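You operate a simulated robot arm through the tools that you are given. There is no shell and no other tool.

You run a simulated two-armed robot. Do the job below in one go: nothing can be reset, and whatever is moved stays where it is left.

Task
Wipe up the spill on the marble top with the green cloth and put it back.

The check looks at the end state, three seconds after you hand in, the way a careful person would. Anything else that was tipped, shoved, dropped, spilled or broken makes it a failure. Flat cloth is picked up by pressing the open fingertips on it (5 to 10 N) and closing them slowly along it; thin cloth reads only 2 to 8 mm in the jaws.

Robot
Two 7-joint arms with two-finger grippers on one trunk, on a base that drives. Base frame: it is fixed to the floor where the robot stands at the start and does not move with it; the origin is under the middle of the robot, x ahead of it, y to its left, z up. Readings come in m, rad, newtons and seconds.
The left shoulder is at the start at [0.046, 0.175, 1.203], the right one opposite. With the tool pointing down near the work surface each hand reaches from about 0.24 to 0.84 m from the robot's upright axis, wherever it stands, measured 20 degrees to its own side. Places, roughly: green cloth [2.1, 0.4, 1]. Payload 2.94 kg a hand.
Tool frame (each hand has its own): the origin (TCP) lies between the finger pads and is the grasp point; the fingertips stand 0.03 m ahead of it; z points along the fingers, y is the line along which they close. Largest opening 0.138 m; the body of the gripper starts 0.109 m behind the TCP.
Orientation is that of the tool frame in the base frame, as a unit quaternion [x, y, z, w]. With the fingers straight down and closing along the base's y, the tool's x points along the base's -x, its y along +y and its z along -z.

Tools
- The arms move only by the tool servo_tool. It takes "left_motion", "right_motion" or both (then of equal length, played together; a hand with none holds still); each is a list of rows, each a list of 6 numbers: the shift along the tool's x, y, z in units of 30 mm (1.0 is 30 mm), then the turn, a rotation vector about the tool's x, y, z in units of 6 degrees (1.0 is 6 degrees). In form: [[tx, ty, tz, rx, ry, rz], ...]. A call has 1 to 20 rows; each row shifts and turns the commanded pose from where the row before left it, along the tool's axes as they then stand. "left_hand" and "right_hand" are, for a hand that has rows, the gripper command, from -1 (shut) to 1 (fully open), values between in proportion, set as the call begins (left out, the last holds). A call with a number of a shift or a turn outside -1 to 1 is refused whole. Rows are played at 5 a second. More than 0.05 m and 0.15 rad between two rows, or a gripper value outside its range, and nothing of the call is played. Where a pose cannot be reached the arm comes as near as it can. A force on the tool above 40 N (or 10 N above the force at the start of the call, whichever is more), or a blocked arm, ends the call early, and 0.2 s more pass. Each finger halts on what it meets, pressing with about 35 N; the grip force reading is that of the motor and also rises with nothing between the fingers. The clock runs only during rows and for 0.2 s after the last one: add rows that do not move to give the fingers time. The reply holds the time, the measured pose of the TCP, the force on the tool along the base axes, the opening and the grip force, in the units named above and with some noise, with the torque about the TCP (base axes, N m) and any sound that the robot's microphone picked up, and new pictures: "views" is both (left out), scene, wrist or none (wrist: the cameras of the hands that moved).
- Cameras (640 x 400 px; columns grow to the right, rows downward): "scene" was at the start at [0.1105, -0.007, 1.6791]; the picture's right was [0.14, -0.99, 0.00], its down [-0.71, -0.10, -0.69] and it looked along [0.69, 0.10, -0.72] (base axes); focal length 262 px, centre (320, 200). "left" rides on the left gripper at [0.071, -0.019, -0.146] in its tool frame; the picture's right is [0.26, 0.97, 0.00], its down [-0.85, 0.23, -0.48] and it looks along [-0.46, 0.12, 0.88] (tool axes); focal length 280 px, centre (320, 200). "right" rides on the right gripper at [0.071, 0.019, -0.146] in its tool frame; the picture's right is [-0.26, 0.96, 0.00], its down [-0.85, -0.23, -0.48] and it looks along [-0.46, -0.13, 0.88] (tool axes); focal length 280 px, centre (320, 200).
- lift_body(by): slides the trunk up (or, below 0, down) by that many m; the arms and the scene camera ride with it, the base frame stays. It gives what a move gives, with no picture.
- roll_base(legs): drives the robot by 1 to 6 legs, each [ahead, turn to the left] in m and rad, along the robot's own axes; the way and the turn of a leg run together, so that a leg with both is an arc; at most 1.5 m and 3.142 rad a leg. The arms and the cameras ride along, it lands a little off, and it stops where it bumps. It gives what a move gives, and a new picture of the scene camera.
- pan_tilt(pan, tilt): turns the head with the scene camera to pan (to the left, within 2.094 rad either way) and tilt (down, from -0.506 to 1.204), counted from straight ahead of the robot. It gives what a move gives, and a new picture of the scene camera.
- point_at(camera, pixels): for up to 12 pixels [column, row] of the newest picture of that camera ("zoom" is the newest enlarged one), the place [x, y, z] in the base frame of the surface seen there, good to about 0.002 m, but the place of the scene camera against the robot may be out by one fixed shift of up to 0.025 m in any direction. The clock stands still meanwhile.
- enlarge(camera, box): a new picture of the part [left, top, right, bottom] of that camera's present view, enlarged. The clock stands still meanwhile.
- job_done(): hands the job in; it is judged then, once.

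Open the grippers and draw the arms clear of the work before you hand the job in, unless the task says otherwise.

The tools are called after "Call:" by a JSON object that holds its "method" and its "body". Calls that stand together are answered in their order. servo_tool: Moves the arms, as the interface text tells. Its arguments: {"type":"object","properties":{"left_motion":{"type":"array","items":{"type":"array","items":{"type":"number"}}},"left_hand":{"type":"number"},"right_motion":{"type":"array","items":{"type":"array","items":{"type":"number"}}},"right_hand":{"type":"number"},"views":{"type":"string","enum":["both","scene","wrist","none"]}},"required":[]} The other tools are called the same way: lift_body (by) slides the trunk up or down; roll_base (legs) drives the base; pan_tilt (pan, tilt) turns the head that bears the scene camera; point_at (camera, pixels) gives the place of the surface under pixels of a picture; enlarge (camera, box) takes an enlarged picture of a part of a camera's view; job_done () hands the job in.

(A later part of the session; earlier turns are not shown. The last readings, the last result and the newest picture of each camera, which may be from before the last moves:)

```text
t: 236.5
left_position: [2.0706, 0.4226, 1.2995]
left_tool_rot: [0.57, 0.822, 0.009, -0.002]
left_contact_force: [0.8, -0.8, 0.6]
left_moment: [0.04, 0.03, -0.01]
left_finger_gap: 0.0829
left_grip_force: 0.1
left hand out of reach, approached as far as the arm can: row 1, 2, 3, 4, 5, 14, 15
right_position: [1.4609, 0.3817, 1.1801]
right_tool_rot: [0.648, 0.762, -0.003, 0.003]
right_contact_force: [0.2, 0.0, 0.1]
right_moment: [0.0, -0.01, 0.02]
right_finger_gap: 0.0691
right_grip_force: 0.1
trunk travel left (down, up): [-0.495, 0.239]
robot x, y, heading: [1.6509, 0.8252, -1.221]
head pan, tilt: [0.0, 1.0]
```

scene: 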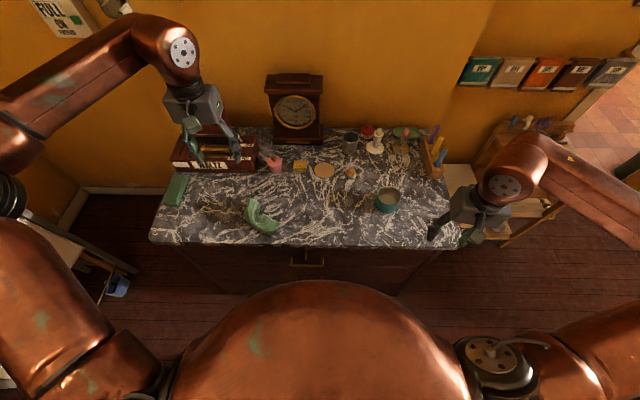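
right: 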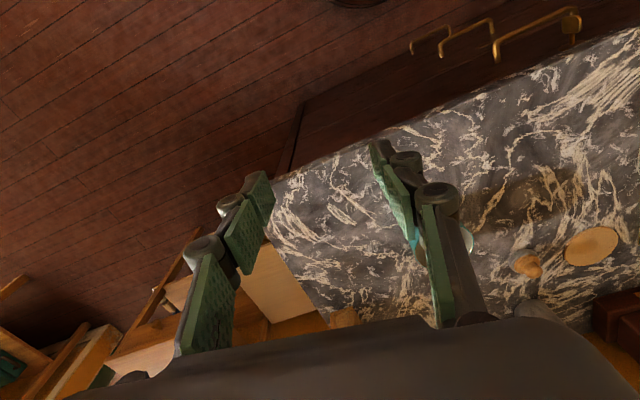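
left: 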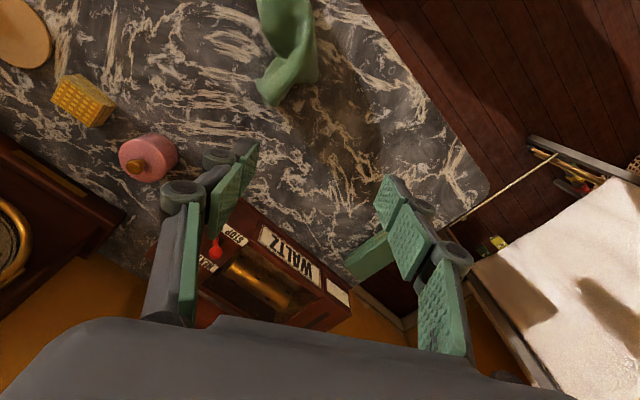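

Still limited there. I'll raise the trunk 0.15 m so the left arm works more stretched, and try again.

Call:
{"method": "lift_body", "body": {"by": 0.15}}

Call:
{"method": "servo_tool", "body": {"left_motion": [[0, 0, 1, 0, 0, 0], [0, 0, 1, 0, 0, 0], [0, 0, 1, 0, 0, 0], [0, 0, 1, 0, 0, 0], [0, 0, 1, 0, 0, 0], [0, 0, 1, 0, 0, 0], [0, 0, 1, 0, 0, 0], [-0.5, 0, 1, 0, 0, 0], [-0.5, 0, 1, 0, 0, 0], [0, 0, 0, 0, 0, 0]], "views": "both"}}

```text
t: 238.2
left_position: [2.0693, 0.4311, 1.4564]
left_tool_rot: [0.57, 0.821, 0.005, 0.004]
left_contact_force: [0.2, -0.1, 0.0]
left_moment: [0.04, -0.01, -0.03]
left_finger_gap: 0.0828
left_grip_force: 0.0
right_position: [1.4611, 0.3827, 1.329]
right_tool_rot: [0.648, 0.761, -0.004, 0.004]
right_contact_force: [0.3, -0.2, 1.0]
right_moment: [-0.02, 0.01, -0.02]
right_finger_gap: 0.069
right_grip_force: 0.1
trunk travel left (down, up): [-0.645, 0.089]
robot x, y, heading: [1.6502, 0.8254, -1.224]
head pan, tilt: [0.0, 1.0]
```

```text
t: 240.4
left_position: [2.1037, 0.4662, 1.2185]
left_tool_rot: [0.571, 0.821, 0.003, 0.004]
left_contact_force: [0.5, -0.1, -0.4]
left_moment: [-0.04, 0.02, -0.02]
left_finger_gap: 0.083
left_grip_force: 0.0
left hand out of reach, approached as far as the arm can: row 5, 6, 7, 8, 9
right_position: [1.4612, 0.3837, 1.3294]
right_tool_rot: [0.648, 0.762, -0.004, 0.006]
right_contact_force: [-0.5, -1.1, 0.3]
right_moment: [0.0, -0.04, -0.02]
right_finger_gap: 0.0691
right_grip_force: 0.0
trunk travel left (down, up): [-0.645, 0.089]
robot x, y, heading: [1.6529, 0.8183, -1.219]
head pan, tilt: [0.0, 1.0]
```

scene: 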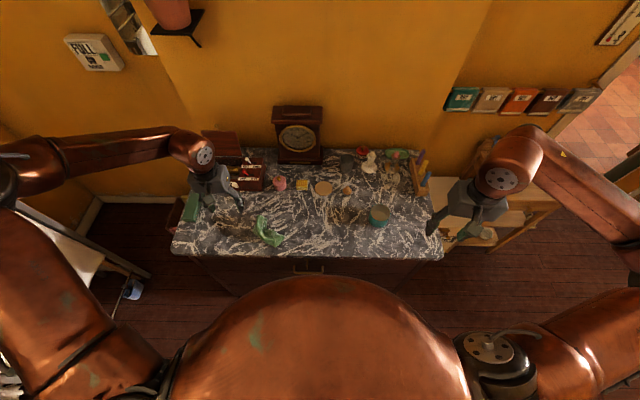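
left: 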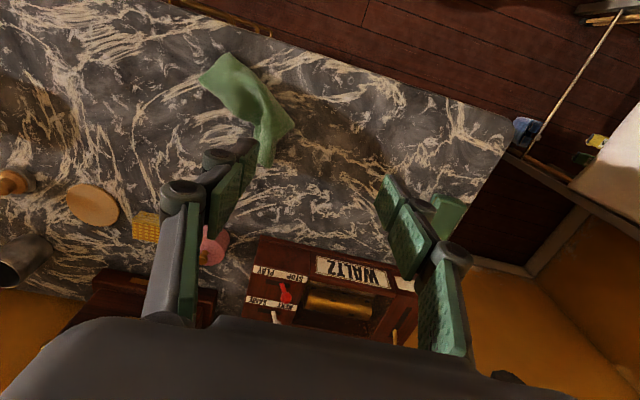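

Call:
{"method": "servo_tool", "body": {"left_motion": [[0, 0, -1, 0, 0, 0], [0, 0, -1, 0, 0, 0], [0, 0, -1, 0, 0, 0], [0, 0, 0, 1, 0, 0], [0, 0, 0, 1, 0, 0], [0, 0, 0, 1, 0, 0], [0, 0, 0, 1, 0, 0], [0, 0, 0, 1, 0, 0], [0, -1, 0, 0, 0, 0], [0, -1, 0, 0, 0, 0], [0, -1, 0, 0, 0, 0], [0, -1, 0, 0, 0, 0], [0, 0, 0, 0, 0, 0]], "views": "scene"}}

```text
t: 243.2
left_position: [1.9837, 0.4408, 1.3823]
left_tool_rot: [0.552, 0.794, -0.208, -0.144]
left_contact_force: [-0.5, -0.2, -0.6]
left_moment: [-0.02, 0.03, -0.03]
left_finger_gap: 0.0829
left_grip_force: 0.1
left hand out of reach, approached as far as the arm can: row 8
right_position: [1.4622, 0.3837, 1.3298]
right_tool_rot: [0.648, 0.762, -0.005, 0.004]
right_contact_force: [-0.7, 0.7, -0.2]
right_moment: [-0.02, 0.05, 0.0]
right_finger_gap: 0.0692
right_grip_force: 0.1
trunk travel left (down, up): [-0.645, 0.089]
robot x, y, heading: [1.6506, 0.822, -1.22]
head pan, tilt: [0.0, 1.0]
```

scene: 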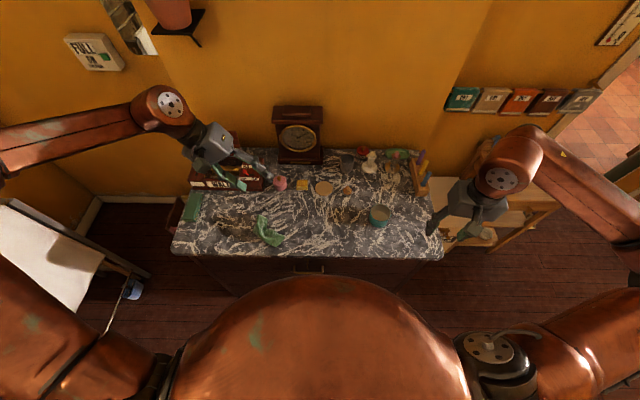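

Tilting freed it somewhat. I'll go further ahead and right, stretching the arm, then level the hand again.

Call:
{"method": "servo_tool", "body": {"left_motion": [[-1, -0.5, 0, 0, 0, 0], [-1, -0.5, 0, 0, 0, 0], [-1, -0.5, 0, 0, 0, 0], [-1, -0.5, 0, 0, 0, 0], [-1, 0, 0, 0, 0, 0], [-1, 0, 0, 0, 0, 0], [0, 0, 0, -1, 0, 0], [0, 0, 0, -1, 0, 0], [0, 0, 0, -1, 0, 0], [0, 0, 0, -1, 0, 0], [0, 0, 0, -1, 0, 0], [0, 0, 0, 0, 0, 0]], "views": "scene"}}

```text
t: 245.8
left_position: [2.0318, 0.444, 1.4048]
left_tool_rot: [0.57, 0.821, 0.005, 0.004]
left_contact_force: [-0.5, -0.2, 0.6]
left_moment: [-0.02, 0.01, 0.01]
left_finger_gap: 0.0828
left_grip_force: 0.0
left hand out of reach, approached as far as the arm can: row 3, 4, 5, 6, 7, 8, 9, 10, 11
right_position: [1.4614, 0.3828, 1.3304]
right_tool_rot: [0.648, 0.762, -0.004, 0.005]
right_contact_force: [0.6, -0.4, 1.5]
right_moment: [-0.01, -0.03, 0.01]
right_finger_gap: 0.069
right_grip_force: 0.1
trunk travel left (down, up): [-0.645, 0.089]
robot x, y, heading: [1.6523, 0.8223, -1.222]
head pan, tilt: [0.0, 1.0]
```

scene: 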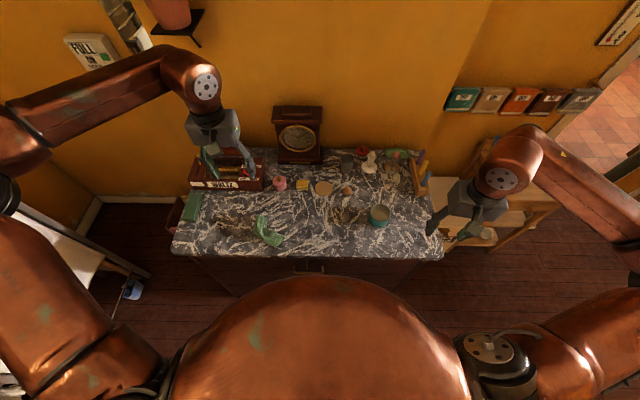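

I'll stretch it almost fully outward to the left-front, over free space past the chest's end, so the elbow straightens.

Call:
{"method": "servo_tool", "body": {"left_motion": [[0, 1, 0, 0, 0, 0], [0, 1, 0, 0, 0, 0], [-0.4, 1, 0, 0, 0, 0], [-0.4, 1, 0, 0, 0, 0], [-0.4, 1, 0, 0, 0, 0], [-0.4, 1, 0, 0, 0, 0], [-0.5, 1, 0, 0, 0, 0], [-0.5, 1, 0, 0, 0, 0], [-0.5, 1, 0, 0, 0, 0], [-0.5, 1, 0, 0, 0, 0], [-0.5, 1, 0, 0, 0, 0], [-0.5, 1, 0, 0, 0, 0], [-0.6, 1, 0, 0, 0, 0], [-0.6, 1, 0, 0, 0, 0], [-0.6, 1, 0, 0, 0, 0], [-0.6, 1, 0, 0, 0, 0], [0, 0, 0, 0, 0, 0]], "views": "scene"}}

```text
t: 249.4
left_position: [2.2537, 0.4738, 1.404]
left_tool_rot: [0.568, 0.823, 0.004, 0.006]
left_contact_force: [0.1, -0.4, -0.1]
left_moment: [0.02, 0.0, 0.01]
left_finger_gap: 0.0828
left_grip_force: 0.0
left hand out of reach, approached as far as the arm can: row 8, 9, 10, 11, 12, 13, 14, 15, 16
right_position: [1.4622, 0.3838, 1.3306]
right_tool_rot: [0.648, 0.762, -0.004, 0.005]
right_contact_force: [-0.2, 0.3, -0.6]
right_moment: [-0.02, -0.02, -0.07]
right_finger_gap: 0.069
right_grip_force: 0.0
trunk travel left (down, up): [-0.645, 0.089]
robot x, y, heading: [1.6512, 0.8221, -1.22]
head pan, tilt: [0.0, 1.0]
```

scene: 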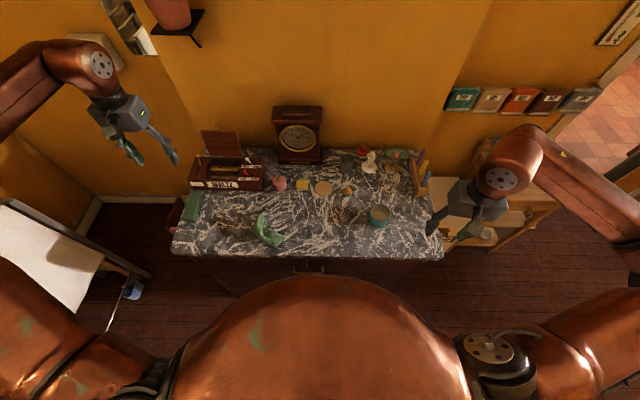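

Call:
{"method": "servo_tool", "body": {"left_motion": [[0, 0, 0, 0, 0, -1], [0, 0, 0, 0, 0, -1], [0, 0, 0, 0, 0, -1], [0, 0, 0, 0, 0, -1], [0, 0, 0, 0, 0, -1], [0, 0, 0, 0, 0, -1], [-0.8, 0.8, 0, 0, 0, 0], [-0.8, 0.8, 0, 0, 0, 0], [-0.8, 0.8, 0, 0, 0, 0], [-0.8, 0.8, 0, 0, 0, 0], [-0.8, 0.8, 0, 0, 0, 0], [-0.8, 0.8, 0, 0, 0, 0], [-0.8, 0.8, 0, 0, 0, 0], [-1, 0.3, 0, 0, 0, 0], [-1, 0.3, 0, 0, 0, 0], [-1, 0.3, 0, 0, 0, 0], [0, 0, 0, 0, 0, 0]], "views": "scene"}}

```text
t: 253.0
left_position: [2.4388, 0.5285, 1.4036]
left_tool_rot: [0.288, 0.958, 0.003, 0.007]
left_contact_force: [-0.6, 0.4, 0.2]
left_moment: [-0.04, -0.01, 0.02]
left_finger_gap: 0.0829
left_grip_force: 0.1
left hand out of reach, approached as far as the arm can: row 12, 13, 14, 15, 16
right_position: [1.4624, 0.3829, 1.3308]
right_tool_rot: [0.648, 0.762, -0.003, 0.004]
right_contact_force: [-0.5, -0.3, -0.3]
right_moment: [-0.01, 0.04, 0.01]
right_finger_gap: 0.0688
right_grip_force: 0.0
trunk travel left (down, up): [-0.645, 0.089]
robot x, y, heading: [1.6513, 0.8226, -1.217]
head pan, tilt: [0.0, 1.0]
```

scene: 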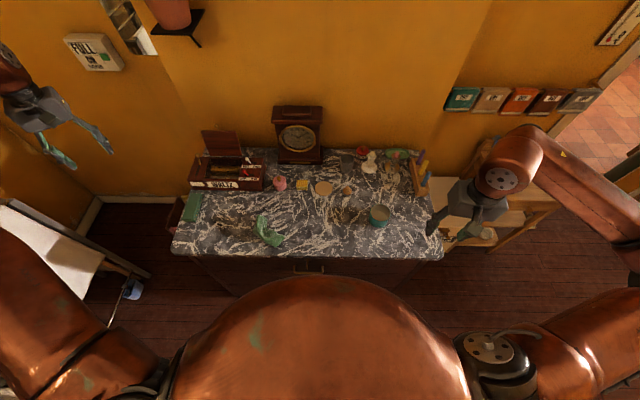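

It's at full stretch now. I'll come down a bit and then draw inward to the cloth while turning the hand back.

Call:
{"method": "servo_tool", "body": {"left_motion": [[0, 0, 0.6, 0, 0, 0.4], [0, 0, 0.6, 0, 0, 0.4], [0, 0, 0.6, 0, 0, 0.4], [0.3, -0.6, 0.4, 0, 0, 0.4], [0.3, -0.6, 0.4, 0, 0, 0.4], [0.3, -0.6, 0.4, 0, 0, 0.4], [0.2, -0.7, 0.2, 0, 0, 0.4], [0.2, -0.7, 0.2, 0, 0, 0.4], [0.2, -0.7, 0.2, 0, 0, 0.4], [0, -0.8, 0, 0, 0, 0.4], [0, -0.8, 0, 0, 0, 0.4], [0, -0.8, 0, 0, 0, 0.4], [-0.2, -0.8, 0, 0, 0, 0.4], [-0.2, -0.8, 0, 0, 0, 0.3], [-0.2, -0.8, 0, 0, 0, 0.3], [0, 0, 0, 0, 0, 0]], "views": "scene"}}

```text
t: 256.4
left_position: [2.1828, 0.4203, 1.2995]
left_tool_rot: [0.562, 0.827, 0.002, 0.004]
left_contact_force: [0.3, 0.8, -1.0]
left_moment: [-0.02, 0.01, 0.02]
left_finger_gap: 0.0826
left_grip_force: 0.1
left hand out of reach, approached as far as the arm can: row 1, 2, 3, 14, 15
right_position: [1.4621, 0.3836, 1.3299]
right_tool_rot: [0.648, 0.761, -0.004, 0.004]
right_contact_force: [0.5, -0.9, 0.0]
right_moment: [0.02, 0.03, -0.01]
right_finger_gap: 0.0691
right_grip_force: 0.0
trunk travel left (down, up): [-0.645, 0.089]
robot x, y, heading: [1.6512, 0.8177, -1.222]
head pan, tilt: [0.0, 1.0]
```

scene: 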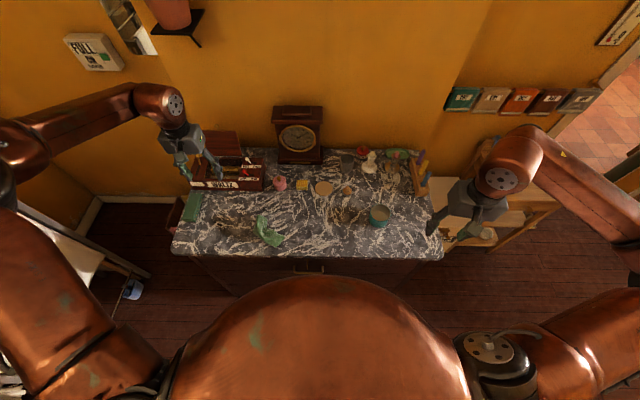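

The left arm stays limited, but the right hand works well; turning the base a little to the left will bring the cloth's home spot into its reach. Both hands are at z≥1.3, clear of everything.

Call:
{"method": "roll_base", "body": {"legs": [[0, 0.3]]}}

```text
t: 257.8
left_position: [2.2774, 0.593, 1.3002]
left_tool_rot: [0.433, 0.901, 0.004, 0.005]
left_contact_force: [-0.4, -0.6, -0.2]
left_moment: [0.02, -0.02, -0.02]
left_finger_gap: 0.0826
left_grip_force: 0.1
right_position: [1.5986, 0.3483, 1.3287]
right_tool_rot: [0.528, 0.849, -0.003, 0.005]
right_contact_force: [-0.2, -0.3, -0.5]
right_moment: [0.01, -0.03, 0.01]
right_finger_gap: 0.0691
right_grip_force: 0.2
trunk travel left (down, up): [-0.645, 0.089]
robot x, y, heading: [1.6481, 0.8226, -0.925]
head pan, tilt: [0.0, 1.0]
```

scene: 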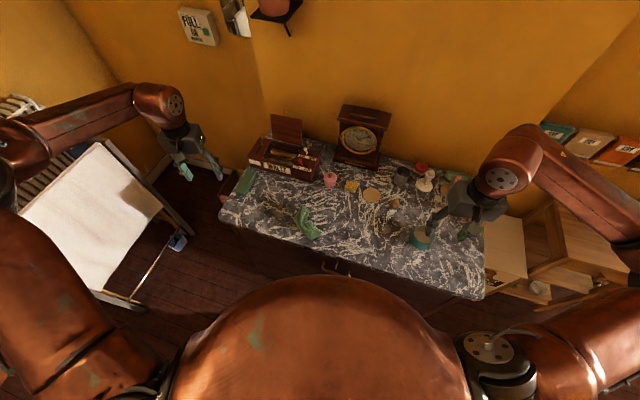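

The turn went cleanly. I'll lower the trunk again and move the right hand across to the cloth's ridge at (2.078, 0.40).

Call:
{"method": "lift_body", "body": {"by": -0.15}}

Call:
{"method": "servo_tool", "body": {"right_motion": [[-0.3, 1, 0, 0, 0, 0], [-0.3, 1, 0, 0, 0, 0], [-0.3, 1, 0, 0, 0, 0], [-0.3, 1, 0, 0, 0, 0], [-0.4, 1, 0, 0, 0, 0], [-0.4, 1, 0, 0, 0, 0], [-0.4, 1, 0, 0, 0, 0], [-0.4, 1, 0, 0, 0, 0], [-0.4, 1, 0, 0, 0, 0], [-0.4, 1, 0, 0, 0, 0], [-0.4, 1, 0, 0, 0, 0], [-0.4, 1, 0, 0, 0, 0], [-0.4, 1, 0, 0, 0, 0], [-0.4, 1, 0, 0, 0, 0], [-0.3, 1, 0, 0, 0, 0], [0, 0, 0.8, 0, 0, 0], [0, 0, 0.8, 0, 0, 0], [0, 0, 0.8, 0, 0, 0], [0, 0, 0, 0, 0, 0]], "right_hand": 0.2, "views": "both"}}

```text
t: 259.5
left_position: [2.2766, 0.5942, 1.1495]
left_tool_rot: [0.433, 0.901, 0.003, 0.004]
left_contact_force: [-0.1, 0.0, -0.1]
left_moment: [-0.01, 0.01, 0.01]
left_finger_gap: 0.0827
left_grip_force: 0.0
right_position: [1.5991, 0.3481, 1.1804]
right_tool_rot: [0.528, 0.849, -0.003, 0.004]
right_contact_force: [0.3, -0.7, 0.3]
right_moment: [0.02, 0.02, -0.05]
right_finger_gap: 0.0692
right_grip_force: 0.1
trunk travel left (down, up): [-0.495, 0.239]
robot x, y, heading: [1.6491, 0.8203, -0.923]
head pan, tilt: [0.0, 1.0]
```

```text
t: 263.5
left_position: [2.2781, 0.5952, 1.1503]
left_tool_rot: [0.434, 0.901, 0.004, 0.005]
left_contact_force: [0.0, -1.0, -0.8]
left_moment: [-0.01, -0.01, -0.01]
left_finger_gap: 0.0832
left_grip_force: 0.1
right_position: [2.0753, 0.3982, 1.1097]
right_tool_rot: [0.528, 0.849, -0.003, 0.006]
right_contact_force: [0.2, 0.6, 0.6]
right_moment: [0.01, 0.0, -0.01]
right_finger_gap: 0.0827
right_grip_force: 0.2
trunk travel left (down, up): [-0.495, 0.239]
robot x, y, heading: [1.6526, 0.8228, -0.925]
head pan, tilt: [0.0, 1.0]
```

scene: 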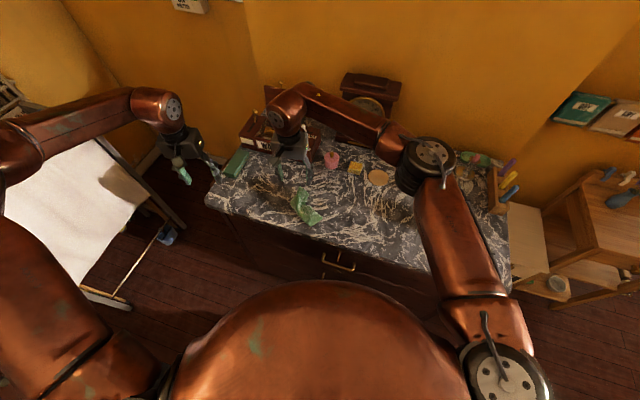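
right: 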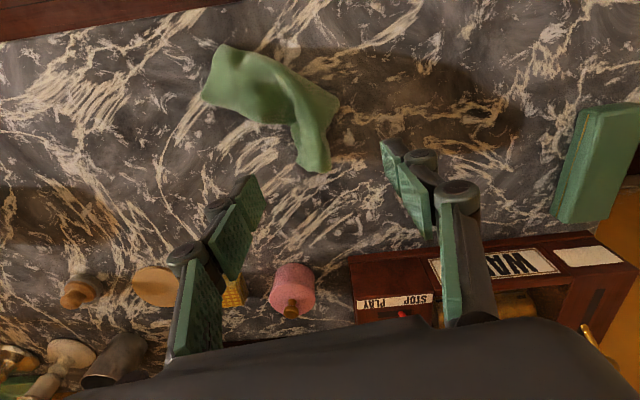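

Call:
{"method": "point_at", "body": {"camera": "right", "pixels": [[318, 140], [312, 165], [328, 105], [300, 110], [260, 85], [220, 90], [305, 130]]}}

```text
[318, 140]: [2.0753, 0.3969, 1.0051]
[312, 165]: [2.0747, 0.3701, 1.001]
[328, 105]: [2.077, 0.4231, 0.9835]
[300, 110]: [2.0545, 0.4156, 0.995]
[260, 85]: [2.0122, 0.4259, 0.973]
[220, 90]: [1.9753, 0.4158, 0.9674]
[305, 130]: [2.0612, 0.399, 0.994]
```

The ridge (z≈1.005) is right under the hand. I'll descend to z≈0.988 and close on it.

Call:
{"method": "servo_tool", "body": {"right_motion": [[0, -0.2, 0.8, 0, 0, 0], [0, 0, 0.8, 0, 0, 0], [0, 0, 0.8, 0, 0, 0], [0, 0, 0.8, 0, 0, 0], [0, 0, 0.8, 0, 0, 0], [0, 0, 0, 0, 0, 0]], "views": "none"}}

Call:
{"method": "servo_tool", "body": {"right_motion": [[0, 0, 0, 0, 0, 0], [0, 0, 0, 0, 0, 0], [0, 0, 0, 0, 0, 0], [0, 0, 0, 0, 0, 0], [0, 0, 0, 0, 0, 0], [0, 0, 0, 0, 0, 0], [0, 0, 0, 0, 0, 0]], "right_hand": -1, "views": "wrist"}}

```text
t: 264.9
left_position: [2.2783, 0.5942, 1.1495]
left_tool_rot: [0.434, 0.901, 0.002, 0.005]
left_contact_force: [0.2, 0.1, 0.5]
left_moment: [0.0, 0.0, -0.02]
left_finger_gap: 0.0831
left_grip_force: 0.0
right_position: [2.0706, 0.3947, 0.9894]
right_tool_rot: [0.528, 0.849, -0.003, 0.005]
right_contact_force: [0.2, 0.1, -0.4]
right_moment: [-0.02, -0.02, 0.06]
right_finger_gap: 0.0828
right_grip_force: 0.0
trunk travel left (down, up): [-0.495, 0.239]
robot x, y, heading: [1.6518, 0.8207, -0.918]
head pan, tilt: [0.0, 1.0]
```

```text
t: 266.5
left_position: [2.2779, 0.5948, 1.1492]
left_tool_rot: [0.434, 0.901, 0.003, 0.005]
left_contact_force: [-0.3, 0.2, 0.2]
left_moment: [0.0, -0.02, 0.03]
left_finger_gap: 0.0829
left_grip_force: 0.1
right_position: [2.071, 0.3937, 0.9909]
right_tool_rot: [0.529, 0.849, -0.003, 0.006]
right_contact_force: [-0.5, -0.4, -0.4]
right_moment: [0.0, 0.02, 0.03]
right_finger_gap: 0.0067
right_grip_force: 34.9
trunk travel left (down, up): [-0.495, 0.239]
robot x, y, heading: [1.65, 0.8194, -0.922]
head pan, tilt: [0.0, 1.0]
```

right: 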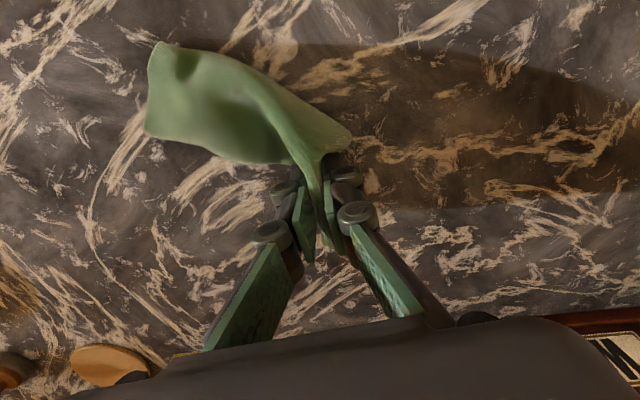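

Held again (6.7 mm). I'll lift it so it hangs open and look.

Call:
{"method": "servo_tool", "body": {"right_motion": [[0, 0, -1, 0, 0, 0], [0, 0, -1, 0, 0, 0], [0, 0, -1, 0, 0, 0], [0, 0, -1, 0, 0, 0], [0, 0, -1, 0, 0, 0], [0, 0, -1, 0, 0, 0], [0, 0, 0, 0, 0, 0]], "views": "both"}}

Call:
{"method": "enlarge", "body": {"camera": "scene", "box": [210, 90, 410, 250]}}

```text
t: 268.1
left_position: [2.2792, 0.5946, 1.1487]
left_tool_rot: [0.434, 0.901, 0.003, 0.004]
left_contact_force: [0.1, 0.0, -0.8]
left_moment: [0.01, -0.02, 0.0]
left_finger_gap: 0.0827
left_grip_force: 0.1
right_position: [2.0706, 0.3945, 1.1695]
right_tool_rot: [0.529, 0.849, -0.003, 0.004]
right_contact_force: [-0.5, 2.7, 2.9]
right_moment: [-0.09, 0.12, 0.0]
right_finger_gap: 0.0082
right_grip_force: 42.8
trunk travel left (down, up): [-0.495, 0.239]
robot x, y, heading: [1.6444, 0.8249, -0.921]
head pan, tilt: [0.0, 1.0]
```

scene: 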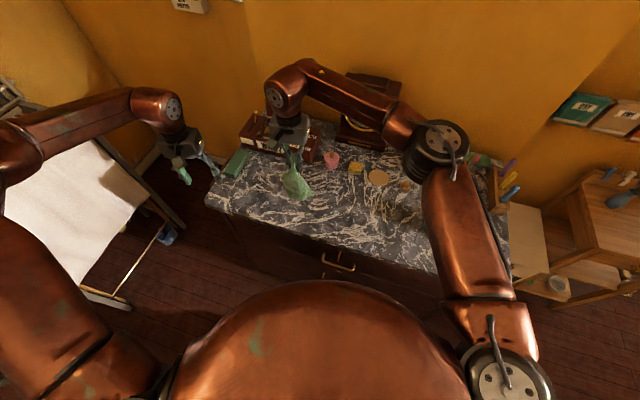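
right: 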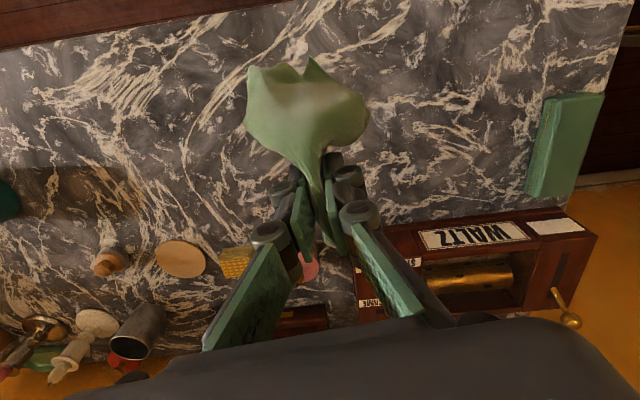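

```text
2.50 times, centred on (310, 170) of scene
```

zoom: 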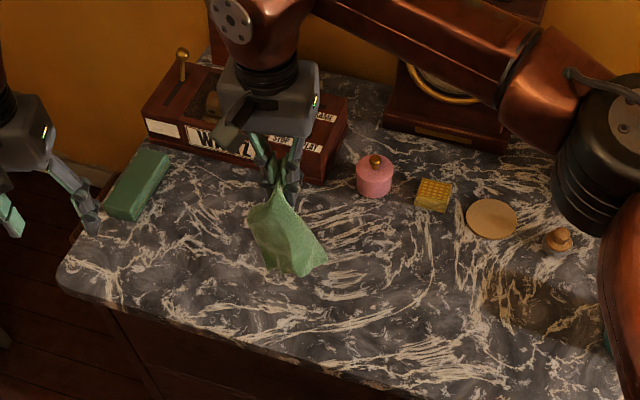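

It hangs open. I'll shift to the right end of the home spot, lower until it touches, then draw left while lowering so it spreads over its old place.

Call:
{"method": "servo_tool", "body": {"right_motion": [[-0.4, -0.75, 0, 0, 0, 0], [-0.4, -0.75, 0, 0, 0, 0], [0, 0, 0.8, 0, 0, 0], [0, 0, 0.8, 0, 0, 0], [0, 0, 0.8, 0, 0, 0], [0, 0, 0.8, 0, 0, 0], [-0.1, 0.8, 0.3, 0, 0, 0], [-0.1, 0.8, 0.3, 0, 0, 0], [-0.1, 0.8, 0.3, 0, 0, 0], [-0.1, 0.8, 0.3, 0, 0, 0], [-0.1, 0.8, 0.3, 0, 0, 0], [-0.1, 0.8, 0.3, 0, 0, 0], [-0.1, 0.8, 0.3, 0, 0, 0], [-0.1, 0.8, 0.3, 0, 0, 0], [-0.1, 0.6, 0.3, 0, 0, 0], [0, 0, 0, 0, 0, 0]], "views": "both"}}

Call:
{"method": "enlarge", "body": {"camera": "scene", "box": [200, 100, 400, 250]}}

```text
t: 271.5
left_position: [2.2785, 0.5941, 1.1495]
left_tool_rot: [0.434, 0.901, 0.002, 0.005]
left_contact_force: [-0.1, 0.8, -0.2]
left_moment: [0.0, 0.01, -0.02]
left_finger_gap: 0.0829
left_grip_force: 0.0
right_position: [2.1698, 0.3987, 1.0251]
right_tool_rot: [0.528, 0.849, -0.003, 0.007]
right_contact_force: [-0.2, -0.5, 8.2]
right_moment: [0.05, -0.13, -0.04]
right_finger_gap: 0.0041
right_grip_force: 28.6
right hand out of reach, approached as far as the arm can: row 12, 13, 14, 15
trunk travel left (down, up): [-0.495, 0.239]
robot x, y, heading: [1.6512, 0.8245, -0.924]
head pan, tilt: [0.0, 1.0]
```

scene: 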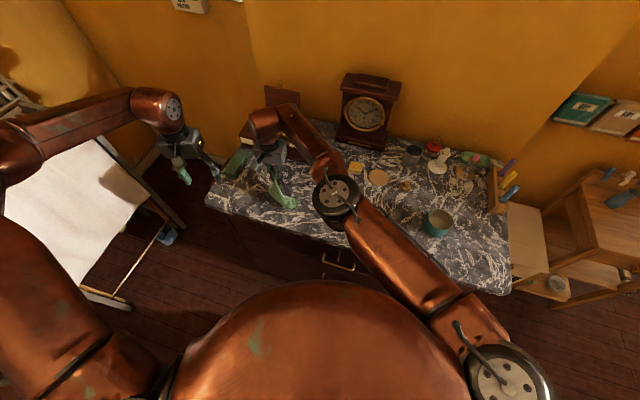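
right: 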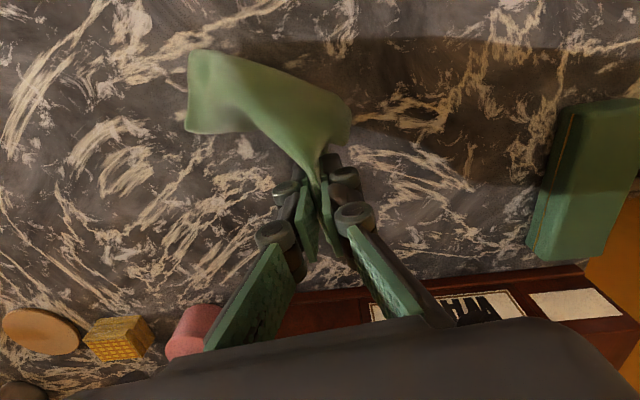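

```text
2.67 times, centred on (300, 175) of scene
```

zoom: 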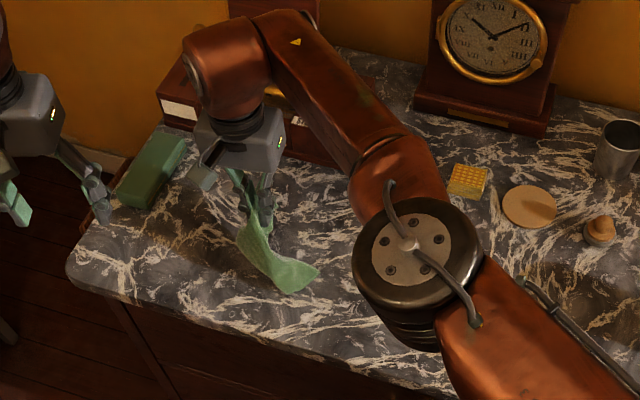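

The cloth now lies over its home area, right-front of the grip. I'll lower the rest of the way and release.

Call:
{"method": "servo_tool", "body": {"right_motion": [[0, 0, 0.4, 0, 0, 0], [0, 0, 0.4, 0, 0, 0], [0, 0, 0.4, 0, 0, 0], [0, 0, 0, 0, 0, 0]], "views": "none"}}

Call:
{"method": "servo_tool", "body": {"right_motion": [[0, 0, 0, 0, 0, 0], [0, 0, 0, 0, 0, 0], [0, 0, 0, 0, 0, 0], [0, 0, 0, 0, 0, 0], [0, 0, 0, 0, 0, 0]], "right_hand": 0.2, "views": "wrist"}}

```text
t: 272.5
left_position: [2.2787, 0.5956, 1.1482]
left_tool_rot: [0.433, 0.901, 0.003, 0.004]
left_contact_force: [0.0, -0.4, -0.2]
left_moment: [-0.06, -0.05, 0.02]
left_finger_gap: 0.0829
left_grip_force: 0.1
right_position: [2.1688, 0.4012, 0.9955]
right_tool_rot: [0.526, 0.85, -0.001, 0.006]
right_contact_force: [0.3, 0.2, -0.1]
right_moment: [-0.01, 0.03, 0.0]
right_finger_gap: 0.0085
right_grip_force: 31.7
right hand out of reach, approached as far as the arm can: row 2, 3
trunk travel left (down, up): [-0.495, 0.239]
robot x, y, heading: [1.6529, 0.8236, -0.92]
head pan, tilt: [0.0, 1.0]
```

```text
t: 273.7
left_position: [2.2777, 0.595, 1.1486]
left_tool_rot: [0.433, 0.901, 0.004, 0.004]
left_contact_force: [0.7, 0.5, 0.4]
left_moment: [0.0, -0.01, 0.02]
left_finger_gap: 0.0828
left_grip_force: 0.0
right_position: [2.1682, 0.4018, 0.9951]
right_tool_rot: [0.526, 0.851, -0.002, 0.006]
right_contact_force: [-0.6, 0.2, -0.6]
right_moment: [0.02, -0.02, -0.01]
right_finger_gap: 0.083
right_grip_force: 0.1
trunk travel left (down, up): [-0.495, 0.239]
robot x, y, heading: [1.6477, 0.8232, -0.926]
head pan, tilt: [0.0, 1.0]
```

right: 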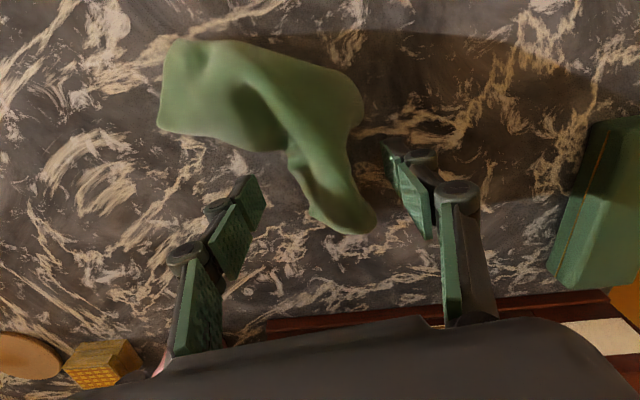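

Released within about 3 cm of its old centre. To flatten the ridge I'll lift, close the tips over it, press lightly and open them along it, the reverse of picking up.

Call:
{"method": "point_at", "body": {"camera": "right", "pixels": [[320, 170], [345, 210], [335, 120], [290, 120], [240, 90], [190, 70], [175, 120], [350, 80]]}}

Call:
{"method": "servo_tool", "body": {"right_motion": [[0, 0, -1, 0, 0, 0], [0, 0, -1, 0, 0, 0], [0, 0, 0, 0, 0, 0], [0, 0, 0, 0, 0, 0]], "views": "none"}}

Call:
{"method": "servo_tool", "body": {"right_motion": [[0, 0, 0, 0, 0, 0], [0, 0, 0, 0, 0, 0], [0, 0, 0, 0, 0, 0], [0, 0, 0, 0, 0, 0]], "right_hand": -0.9, "views": "wrist"}}

```text
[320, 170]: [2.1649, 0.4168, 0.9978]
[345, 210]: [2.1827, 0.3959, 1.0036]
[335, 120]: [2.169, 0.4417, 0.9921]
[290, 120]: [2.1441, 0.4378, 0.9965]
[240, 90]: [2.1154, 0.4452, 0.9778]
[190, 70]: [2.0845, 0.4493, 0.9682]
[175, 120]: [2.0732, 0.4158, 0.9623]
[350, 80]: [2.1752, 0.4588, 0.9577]
```

```text
t: 274.7
left_position: [2.2786, 0.5956, 1.1496]
left_tool_rot: [0.434, 0.901, 0.003, 0.005]
left_contact_force: [-0.8, -0.2, 0.3]
left_moment: [0.01, -0.04, -0.02]
left_finger_gap: 0.0828
left_grip_force: 0.1
right_position: [2.1674, 0.3988, 1.0473]
right_tool_rot: [0.528, 0.849, -0.003, 0.005]
right_contact_force: [0.5, 0.1, 0.4]
right_moment: [0.0, -0.02, 0.02]
right_finger_gap: 0.0829
right_grip_force: 0.0
trunk travel left (down, up): [-0.495, 0.239]
robot x, y, heading: [1.6478, 0.8217, -0.923]
head pan, tilt: [0.0, 1.0]
```

```text
t: 275.7
left_position: [2.278, 0.5945, 1.1482]
left_tool_rot: [0.434, 0.901, 0.004, 0.004]
left_contact_force: [-0.8, -0.1, 0.3]
left_moment: [-0.04, 0.03, -0.01]
left_finger_gap: 0.0826
left_grip_force: 0.1
right_position: [2.1677, 0.399, 1.0474]
right_tool_rot: [0.529, 0.849, -0.003, 0.004]
right_contact_force: [0.1, 0.4, -0.4]
right_moment: [0.0, 0.02, 0.0]
right_finger_gap: 0.0069
right_grip_force: 0.1
trunk travel left (down, up): [-0.495, 0.239]
robot x, y, heading: [1.6503, 0.8207, -0.923]
head pan, tilt: [0.0, 1.0]
```

right: 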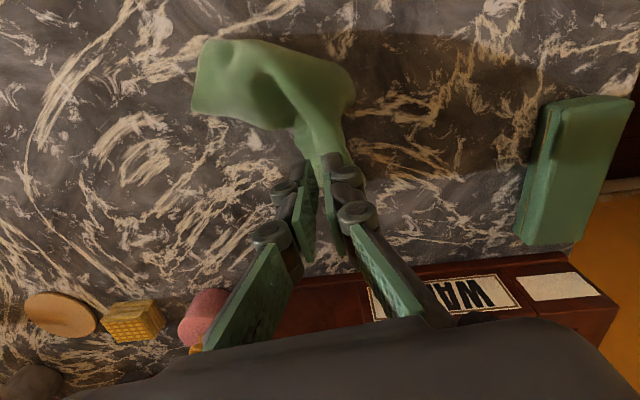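

Call:
{"method": "servo_tool", "body": {"right_motion": [[0.5, 0, 0, 0, 0, 0], [0, 0, 0.5, 0, 0, 0], [0, 0, 0.5, 0, 0, 0], [0, 0, 0.5, 0, 0, 0], [0, 0, 0.3, 0, 0, 0], [0, 0, 0, 0, 0, 0]], "views": "none"}}

Call:
{"method": "servo_tool", "body": {"right_motion": [[0, 0, 0.25, 0, 0, 0], [0, 0, 0, 0, 0, 0]], "views": "wrist"}}

```text
t: 277.1
left_position: [2.2795, 0.5956, 1.1489]
left_tool_rot: [0.434, 0.901, 0.002, 0.006]
left_contact_force: [0.5, 1.0, -0.1]
left_moment: [-0.02, -0.02, 0.01]
left_finger_gap: 0.0828
left_grip_force: 0.0
right_position: [2.1598, 0.4126, 0.9948]
right_tool_rot: [0.528, 0.849, -0.003, 0.005]
right_contact_force: [-0.2, -0.5, 1.7]
right_moment: [-0.01, 0.01, 0.0]
right_finger_gap: 0.0067
right_grip_force: 0.1
trunk travel left (down, up): [-0.495, 0.239]
robot x, y, heading: [1.6498, 0.8201, -0.925]
head pan, tilt: [0.0, 1.0]
```

```text
t: 277.7
left_position: [2.2786, 0.5946, 1.1485]
left_tool_rot: [0.434, 0.901, 0.002, 0.005]
left_contact_force: [0.1, -0.2, -0.5]
left_moment: [0.02, 0.01, 0.02]
left_finger_gap: 0.0829
left_grip_force: 0.1
right_position: [2.1602, 0.4124, 0.9859]
right_tool_rot: [0.529, 0.849, -0.003, 0.006]
right_contact_force: [-1.8, 0.0, 4.5]
right_moment: [0.01, -0.03, 0.02]
right_finger_gap: 0.0066
right_grip_force: 0.1
trunk travel left (down, up): [-0.495, 0.239]
robot x, y, heading: [1.6514, 0.8234, -0.924]
head pan, tilt: [0.0, 1.0]
```

right: 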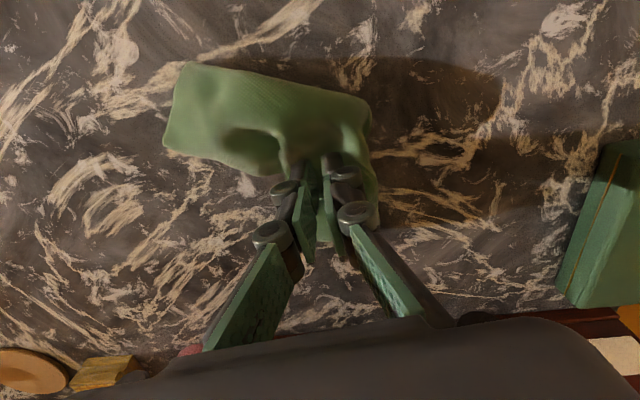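

Pressed at 4.5 N on the ridge. I'll open the tips slowly in stages to spread it.

Call:
{"method": "servo_tool", "body": {"right_motion": [[0, 0, 0.05, 0, 0, 0], [0, 0, 0, 0, 0, 0]], "right_hand": -0.6, "views": "none"}}

Call:
{"method": "servo_tool", "body": {"right_motion": [[0, 0, 0.05, 0, 0, 0], [0, 0, 0, 0, 0, 0]], "right_hand": -0.2, "views": "none"}}

Call:
{"method": "servo_tool", "body": {"right_motion": [[0, 0, 0.05, 0, 0, 0], [0, 0, 0, 0, 0, 0], [0, 0, 0, 0, 0, 0]], "right_hand": 0.4, "views": "wrist"}}

```text
t: 278.3
left_position: [2.2777, 0.5956, 1.1493]
left_tool_rot: [0.433, 0.901, 0.003, 0.005]
left_contact_force: [0.5, 0.9, 0.2]
left_moment: [-0.01, 0.03, 0.0]
left_finger_gap: 0.0826
left_grip_force: 0.1
right_position: [2.1602, 0.4131, 0.9856]
right_tool_rot: [0.528, 0.849, -0.004, 0.005]
right_contact_force: [1.4, 0.2, 4.7]
right_moment: [-0.01, -0.07, -0.01]
right_finger_gap: 0.0287
right_grip_force: 0.1
trunk travel left (down, up): [-0.495, 0.239]
robot x, y, heading: [1.6511, 0.8225, -0.922]
head pan, tilt: [0.0, 1.0]
```

```text
t: 278.9
left_position: [2.2784, 0.5952, 1.1485]
left_tool_rot: [0.433, 0.901, 0.002, 0.005]
left_contact_force: [0.8, -0.4, 0.1]
left_moment: [0.0, 0.0, 0.01]
left_finger_gap: 0.0828
left_grip_force: 0.1
right_position: [2.1607, 0.4125, 0.9835]
right_tool_rot: [0.528, 0.849, -0.004, 0.005]
right_contact_force: [0.1, 0.2, 3.4]
right_moment: [0.02, 0.01, -0.04]
right_finger_gap: 0.055
right_grip_force: 0.1
trunk travel left (down, up): [-0.495, 0.239]
robot x, y, heading: [1.648, 0.8255, -0.925]
head pan, tilt: [0.0, 1.0]
```

```text
t: 279.7
left_position: [2.2783, 0.5944, 1.1494]
left_tool_rot: [0.434, 0.901, 0.003, 0.004]
left_contact_force: [0.0, -0.5, -0.3]
left_moment: [-0.01, -0.04, -0.03]
left_finger_gap: 0.0827
left_grip_force: 0.1
right_position: [2.1598, 0.4119, 0.981]
right_tool_rot: [0.528, 0.849, -0.003, 0.005]
right_contact_force: [0.1, 0.3, -0.2]
right_moment: [0.03, -0.01, -0.01]
right_finger_gap: 0.0962
right_grip_force: 0.1
trunk travel left (down, up): [-0.495, 0.239]
robot x, y, heading: [1.6492, 0.8213, -0.925]
head pan, tilt: [0.0, 1.0]
```

right: 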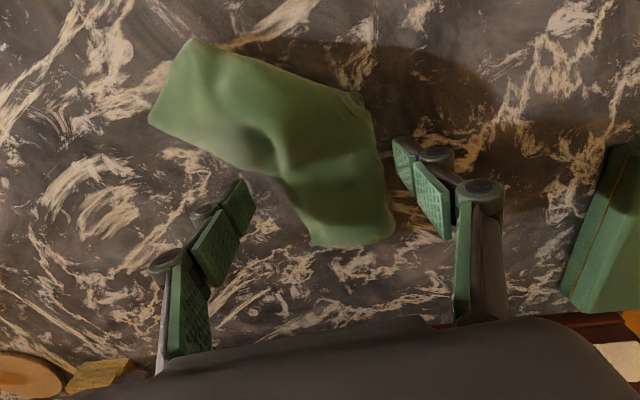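

That flattened it well. I'll lift away and look at how it lies.

Call:
{"method": "servo_tool", "body": {"right_motion": [[0, 0, -0.5, 0, 0, 0], [0, 0, -1, 0, 0, 0], [0, 0, -1, 0, 0, 0], [0, 0, -1, 0, 0, 0], [0, 0, 0, 0, 0, 0]], "views": "wrist"}}

Call:
{"method": "point_at", "body": {"camera": "right", "pixels": [[225, 70], [200, 105], [260, 120], [285, 130], [310, 100], [330, 130], [330, 165], [350, 175]]}}

```text
t: 280.9
left_position: [2.2778, 0.5943, 1.1495]
left_tool_rot: [0.433, 0.901, 0.004, 0.004]
left_contact_force: [0.8, 0.1, 0.3]
left_moment: [-0.06, 0.02, 0.01]
left_finger_gap: 0.0828
left_grip_force: 0.0
right_position: [2.1584, 0.4145, 1.0864]
right_tool_rot: [0.528, 0.849, -0.003, 0.005]
right_contact_force: [-0.3, 0.3, 0.2]
right_moment: [0.03, 0.0, -0.04]
right_finger_gap: 0.0967
right_grip_force: 0.0
trunk travel left (down, up): [-0.495, 0.239]
robot x, y, heading: [1.6518, 0.82, -0.921]
head pan, tilt: [0.0, 1.0]
```

right: 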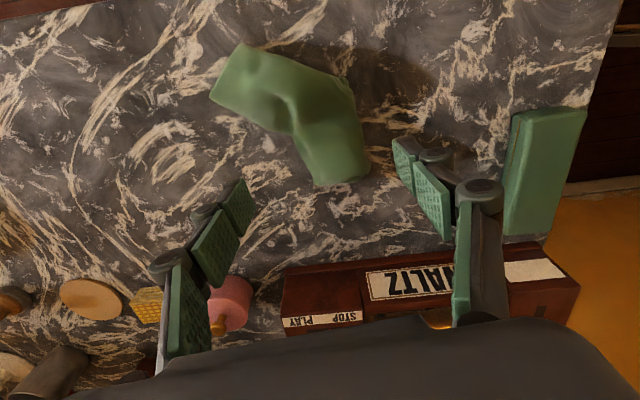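

```text
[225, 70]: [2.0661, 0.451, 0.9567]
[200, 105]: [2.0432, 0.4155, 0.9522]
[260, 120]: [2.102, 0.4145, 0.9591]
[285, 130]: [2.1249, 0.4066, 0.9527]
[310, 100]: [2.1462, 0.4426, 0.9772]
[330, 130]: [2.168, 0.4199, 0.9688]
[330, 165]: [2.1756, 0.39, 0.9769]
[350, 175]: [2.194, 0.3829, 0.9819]
```

The cloth now lies fairly flat (under 30 mm), centred near (2.13, 0.42), about 3 cm from its old centre. I'll draw the right hand up and back to its own side for a full look at the top.

Call:
{"method": "servo_tool", "body": {"right_motion": [[0, 0, -1, 0, 0, 0], [0, 0, -1, 0, 0, 0], [0, 0, -1, 0, 0, 0], [0, 0, -1, 0, 0, 0], [0.3, -1, 0, 0, 0, 0], [0.3, -1, 0, 0, 0, 0], [0.3, -1, 0, 0, 0, 0], [0.3, -1, 0, 0, 0, 0], [0.3, -1, 0, 0, 0, 0], [0.3, -1, 0, 0, 0, 0], [0.3, -1, 0, 0, 0, 0], [0.3, -1, 0, 0, 0, 0], [0.3, -1, 0, 0, 0, 0], [0.3, -1, 0, 0, 0, 0], [0.3, -1, 0, 0, 0, 0], [0.3, -1, 0, 0, 0, 0], [0.3, -1, 0, 0, 0, 0], [0.3, -1, 0, 0, 0, 0], [0.3, -1, 0, 0, 0, 0], [0, 0, 0, 0, 0, 0]], "views": "scene"}}

Call:
{"method": "enlarge", "body": {"camera": "scene", "box": [200, 80, 380, 220]}}

Call:
{"method": "enlarge", "body": {"camera": "scene", "box": [330, 130, 520, 290]}}

```text
t: 285.1
left_position: [2.2793, 0.5942, 1.1475]
left_tool_rot: [0.434, 0.901, 0.002, 0.004]
left_contact_force: [0.2, -0.2, 0.4]
left_moment: [0.0, 0.05, 0.0]
left_finger_gap: 0.0828
left_grip_force: 0.0
right_position: [1.696, 0.3349, 1.2059]
right_tool_rot: [0.529, 0.849, -0.002, 0.004]
right_contact_force: [0.4, 0.0, -0.2]
right_moment: [0.01, 0.01, -0.02]
right_finger_gap: 0.0964
right_grip_force: 0.1
trunk travel left (down, up): [-0.495, 0.239]
robot x, y, heading: [1.6479, 0.8232, -0.92]
head pan, tilt: [0.0, 1.0]
```

scene: 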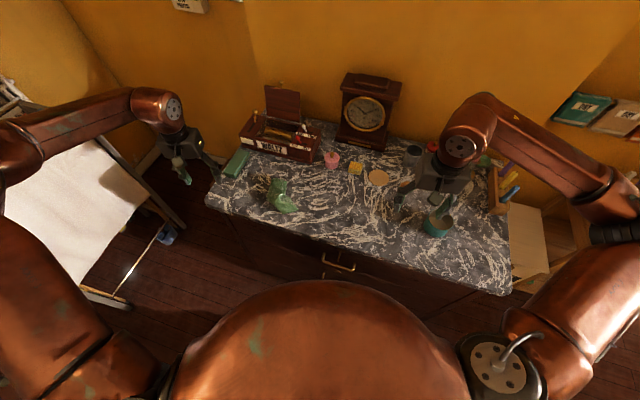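

```text
2.86 times, centred on (290, 150) of scene
```

zoom: 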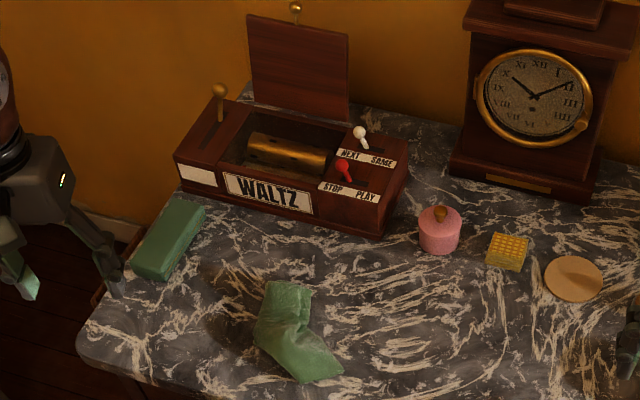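

```text
2.50 times, centred on (425, 210) of scene
```

zoom: 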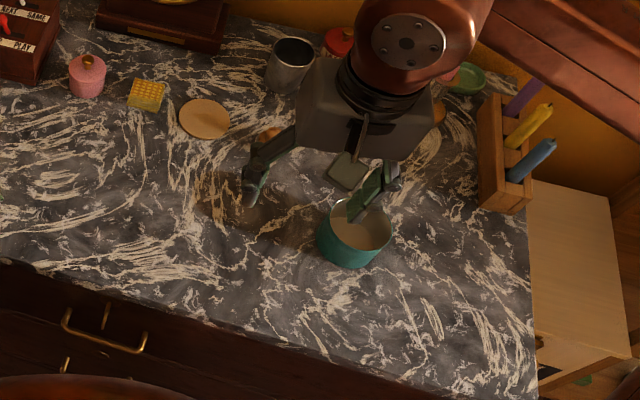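

From this side the far end of the band (zoom (190–240, 165–230)) looks distinctly browner than the rest of the can's shadow. I'll move the right hand aside and enlarge it.

Call:
{"method": "servo_tool", "body": {"right_motion": [[0.3, -1, 0, 0, 0, 0], [0.3, -1, 0, 0, 0, 0], [0.3, -1, 0, 0, 0, 0], [0.3, -1, 0, 0, 0, 0], [0.3, -1, 0, 0, 0, 0], [0.3, -1, 0, 0, 0, 0], [0.3, -1, 0, 0, 0, 0], [0, 0, 0, 0, 0, 0]], "views": "scene"}}

Call:
{"method": "enlarge", "body": {"camera": "scene", "box": [370, 170, 470, 250]}}

Call:
{"method": "enlarge", "body": {"camera": "scene", "box": [385, 185, 445, 230]}}

```text
t: 286.9
left_position: [2.2781, 0.5942, 1.1492]
left_tool_rot: [0.433, 0.901, 0.003, 0.003]
left_contact_force: [-0.7, 0.2, 1.1]
left_moment: [0.01, 0.04, -0.04]
left_finger_gap: 0.083
left_grip_force: 0.1
right_position: [1.4788, 0.3006, 1.205]
right_tool_rot: [0.528, 0.849, -0.003, 0.004]
right_contact_force: [0.2, -0.7, 0.5]
right_moment: [-0.01, 0.03, 0.02]
right_finger_gap: 0.097
right_grip_force: 0.1
trunk travel left (down, up): [-0.495, 0.239]
robot x, y, heading: [1.6521, 0.8222, -0.927]
head pan, tilt: [0.0, 1.0]
```

scene: 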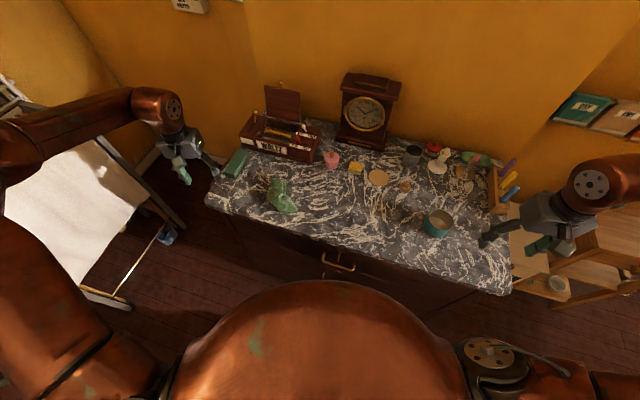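

```text
5.00 times, centred on (420, 210) of scene
```

zoom: 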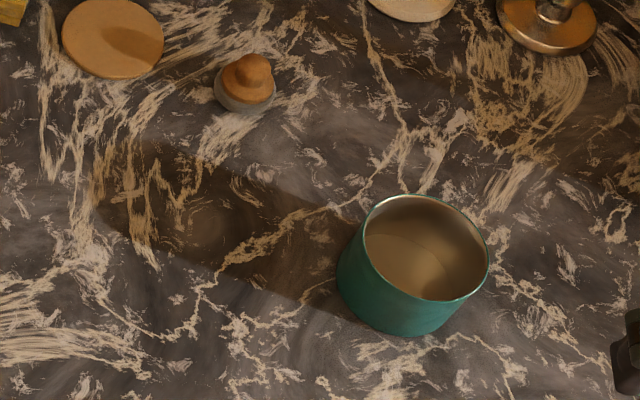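

```text
8.89 times, centred on (415, 208) of scene
```

zoom: 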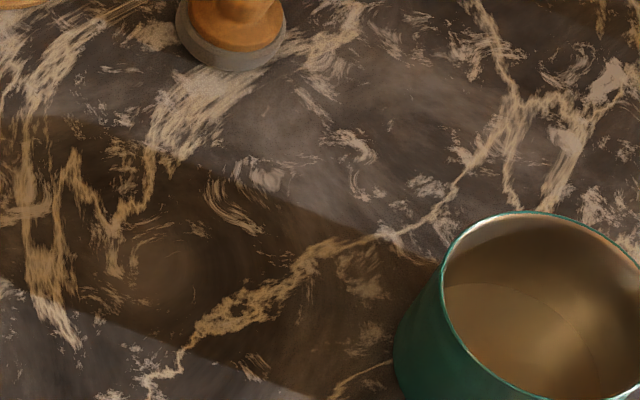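

The band is plainly the can's shadow. The golden area in front of the brass candlestick (zoom (465–585, 60–170)) stands out more from this side; I'll enlarge that.

Call:
{"method": "enlarge", "body": {"camera": "scene", "box": [445, 160, 515, 215]}}

Call:
{"method": "enlarge", "body": {"camera": "scene", "box": [455, 172, 500, 205]}}

Call:
{"method": "enlarge", "body": {"camera": "right", "box": [300, 100, 640, 320]}}

```text
7.27 times, centred on (480, 188) of scene
```

zoom: 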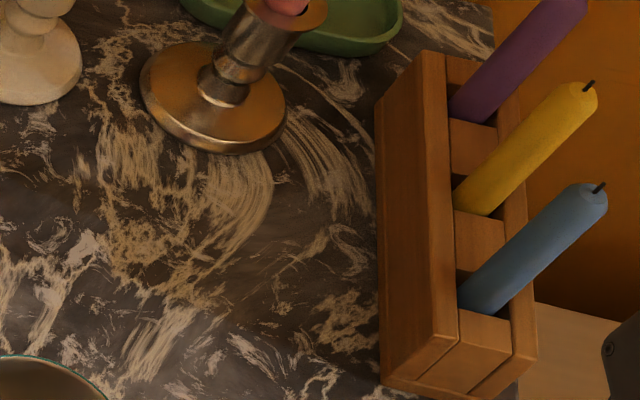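

```text
12.12 times, centred on (478, 188) of scene
```

zoom: 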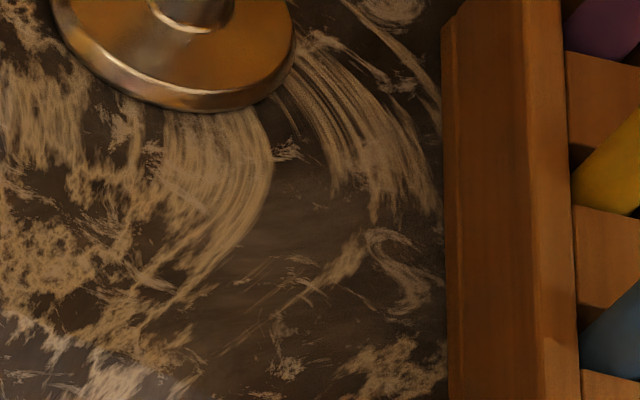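

```text
1.82 times, centred on (470, 210) of right
```

zoom: 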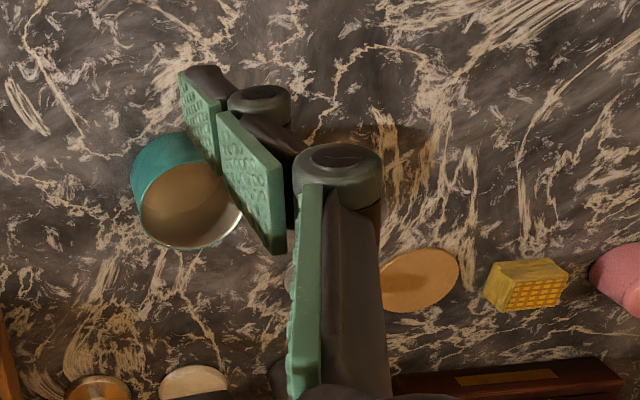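

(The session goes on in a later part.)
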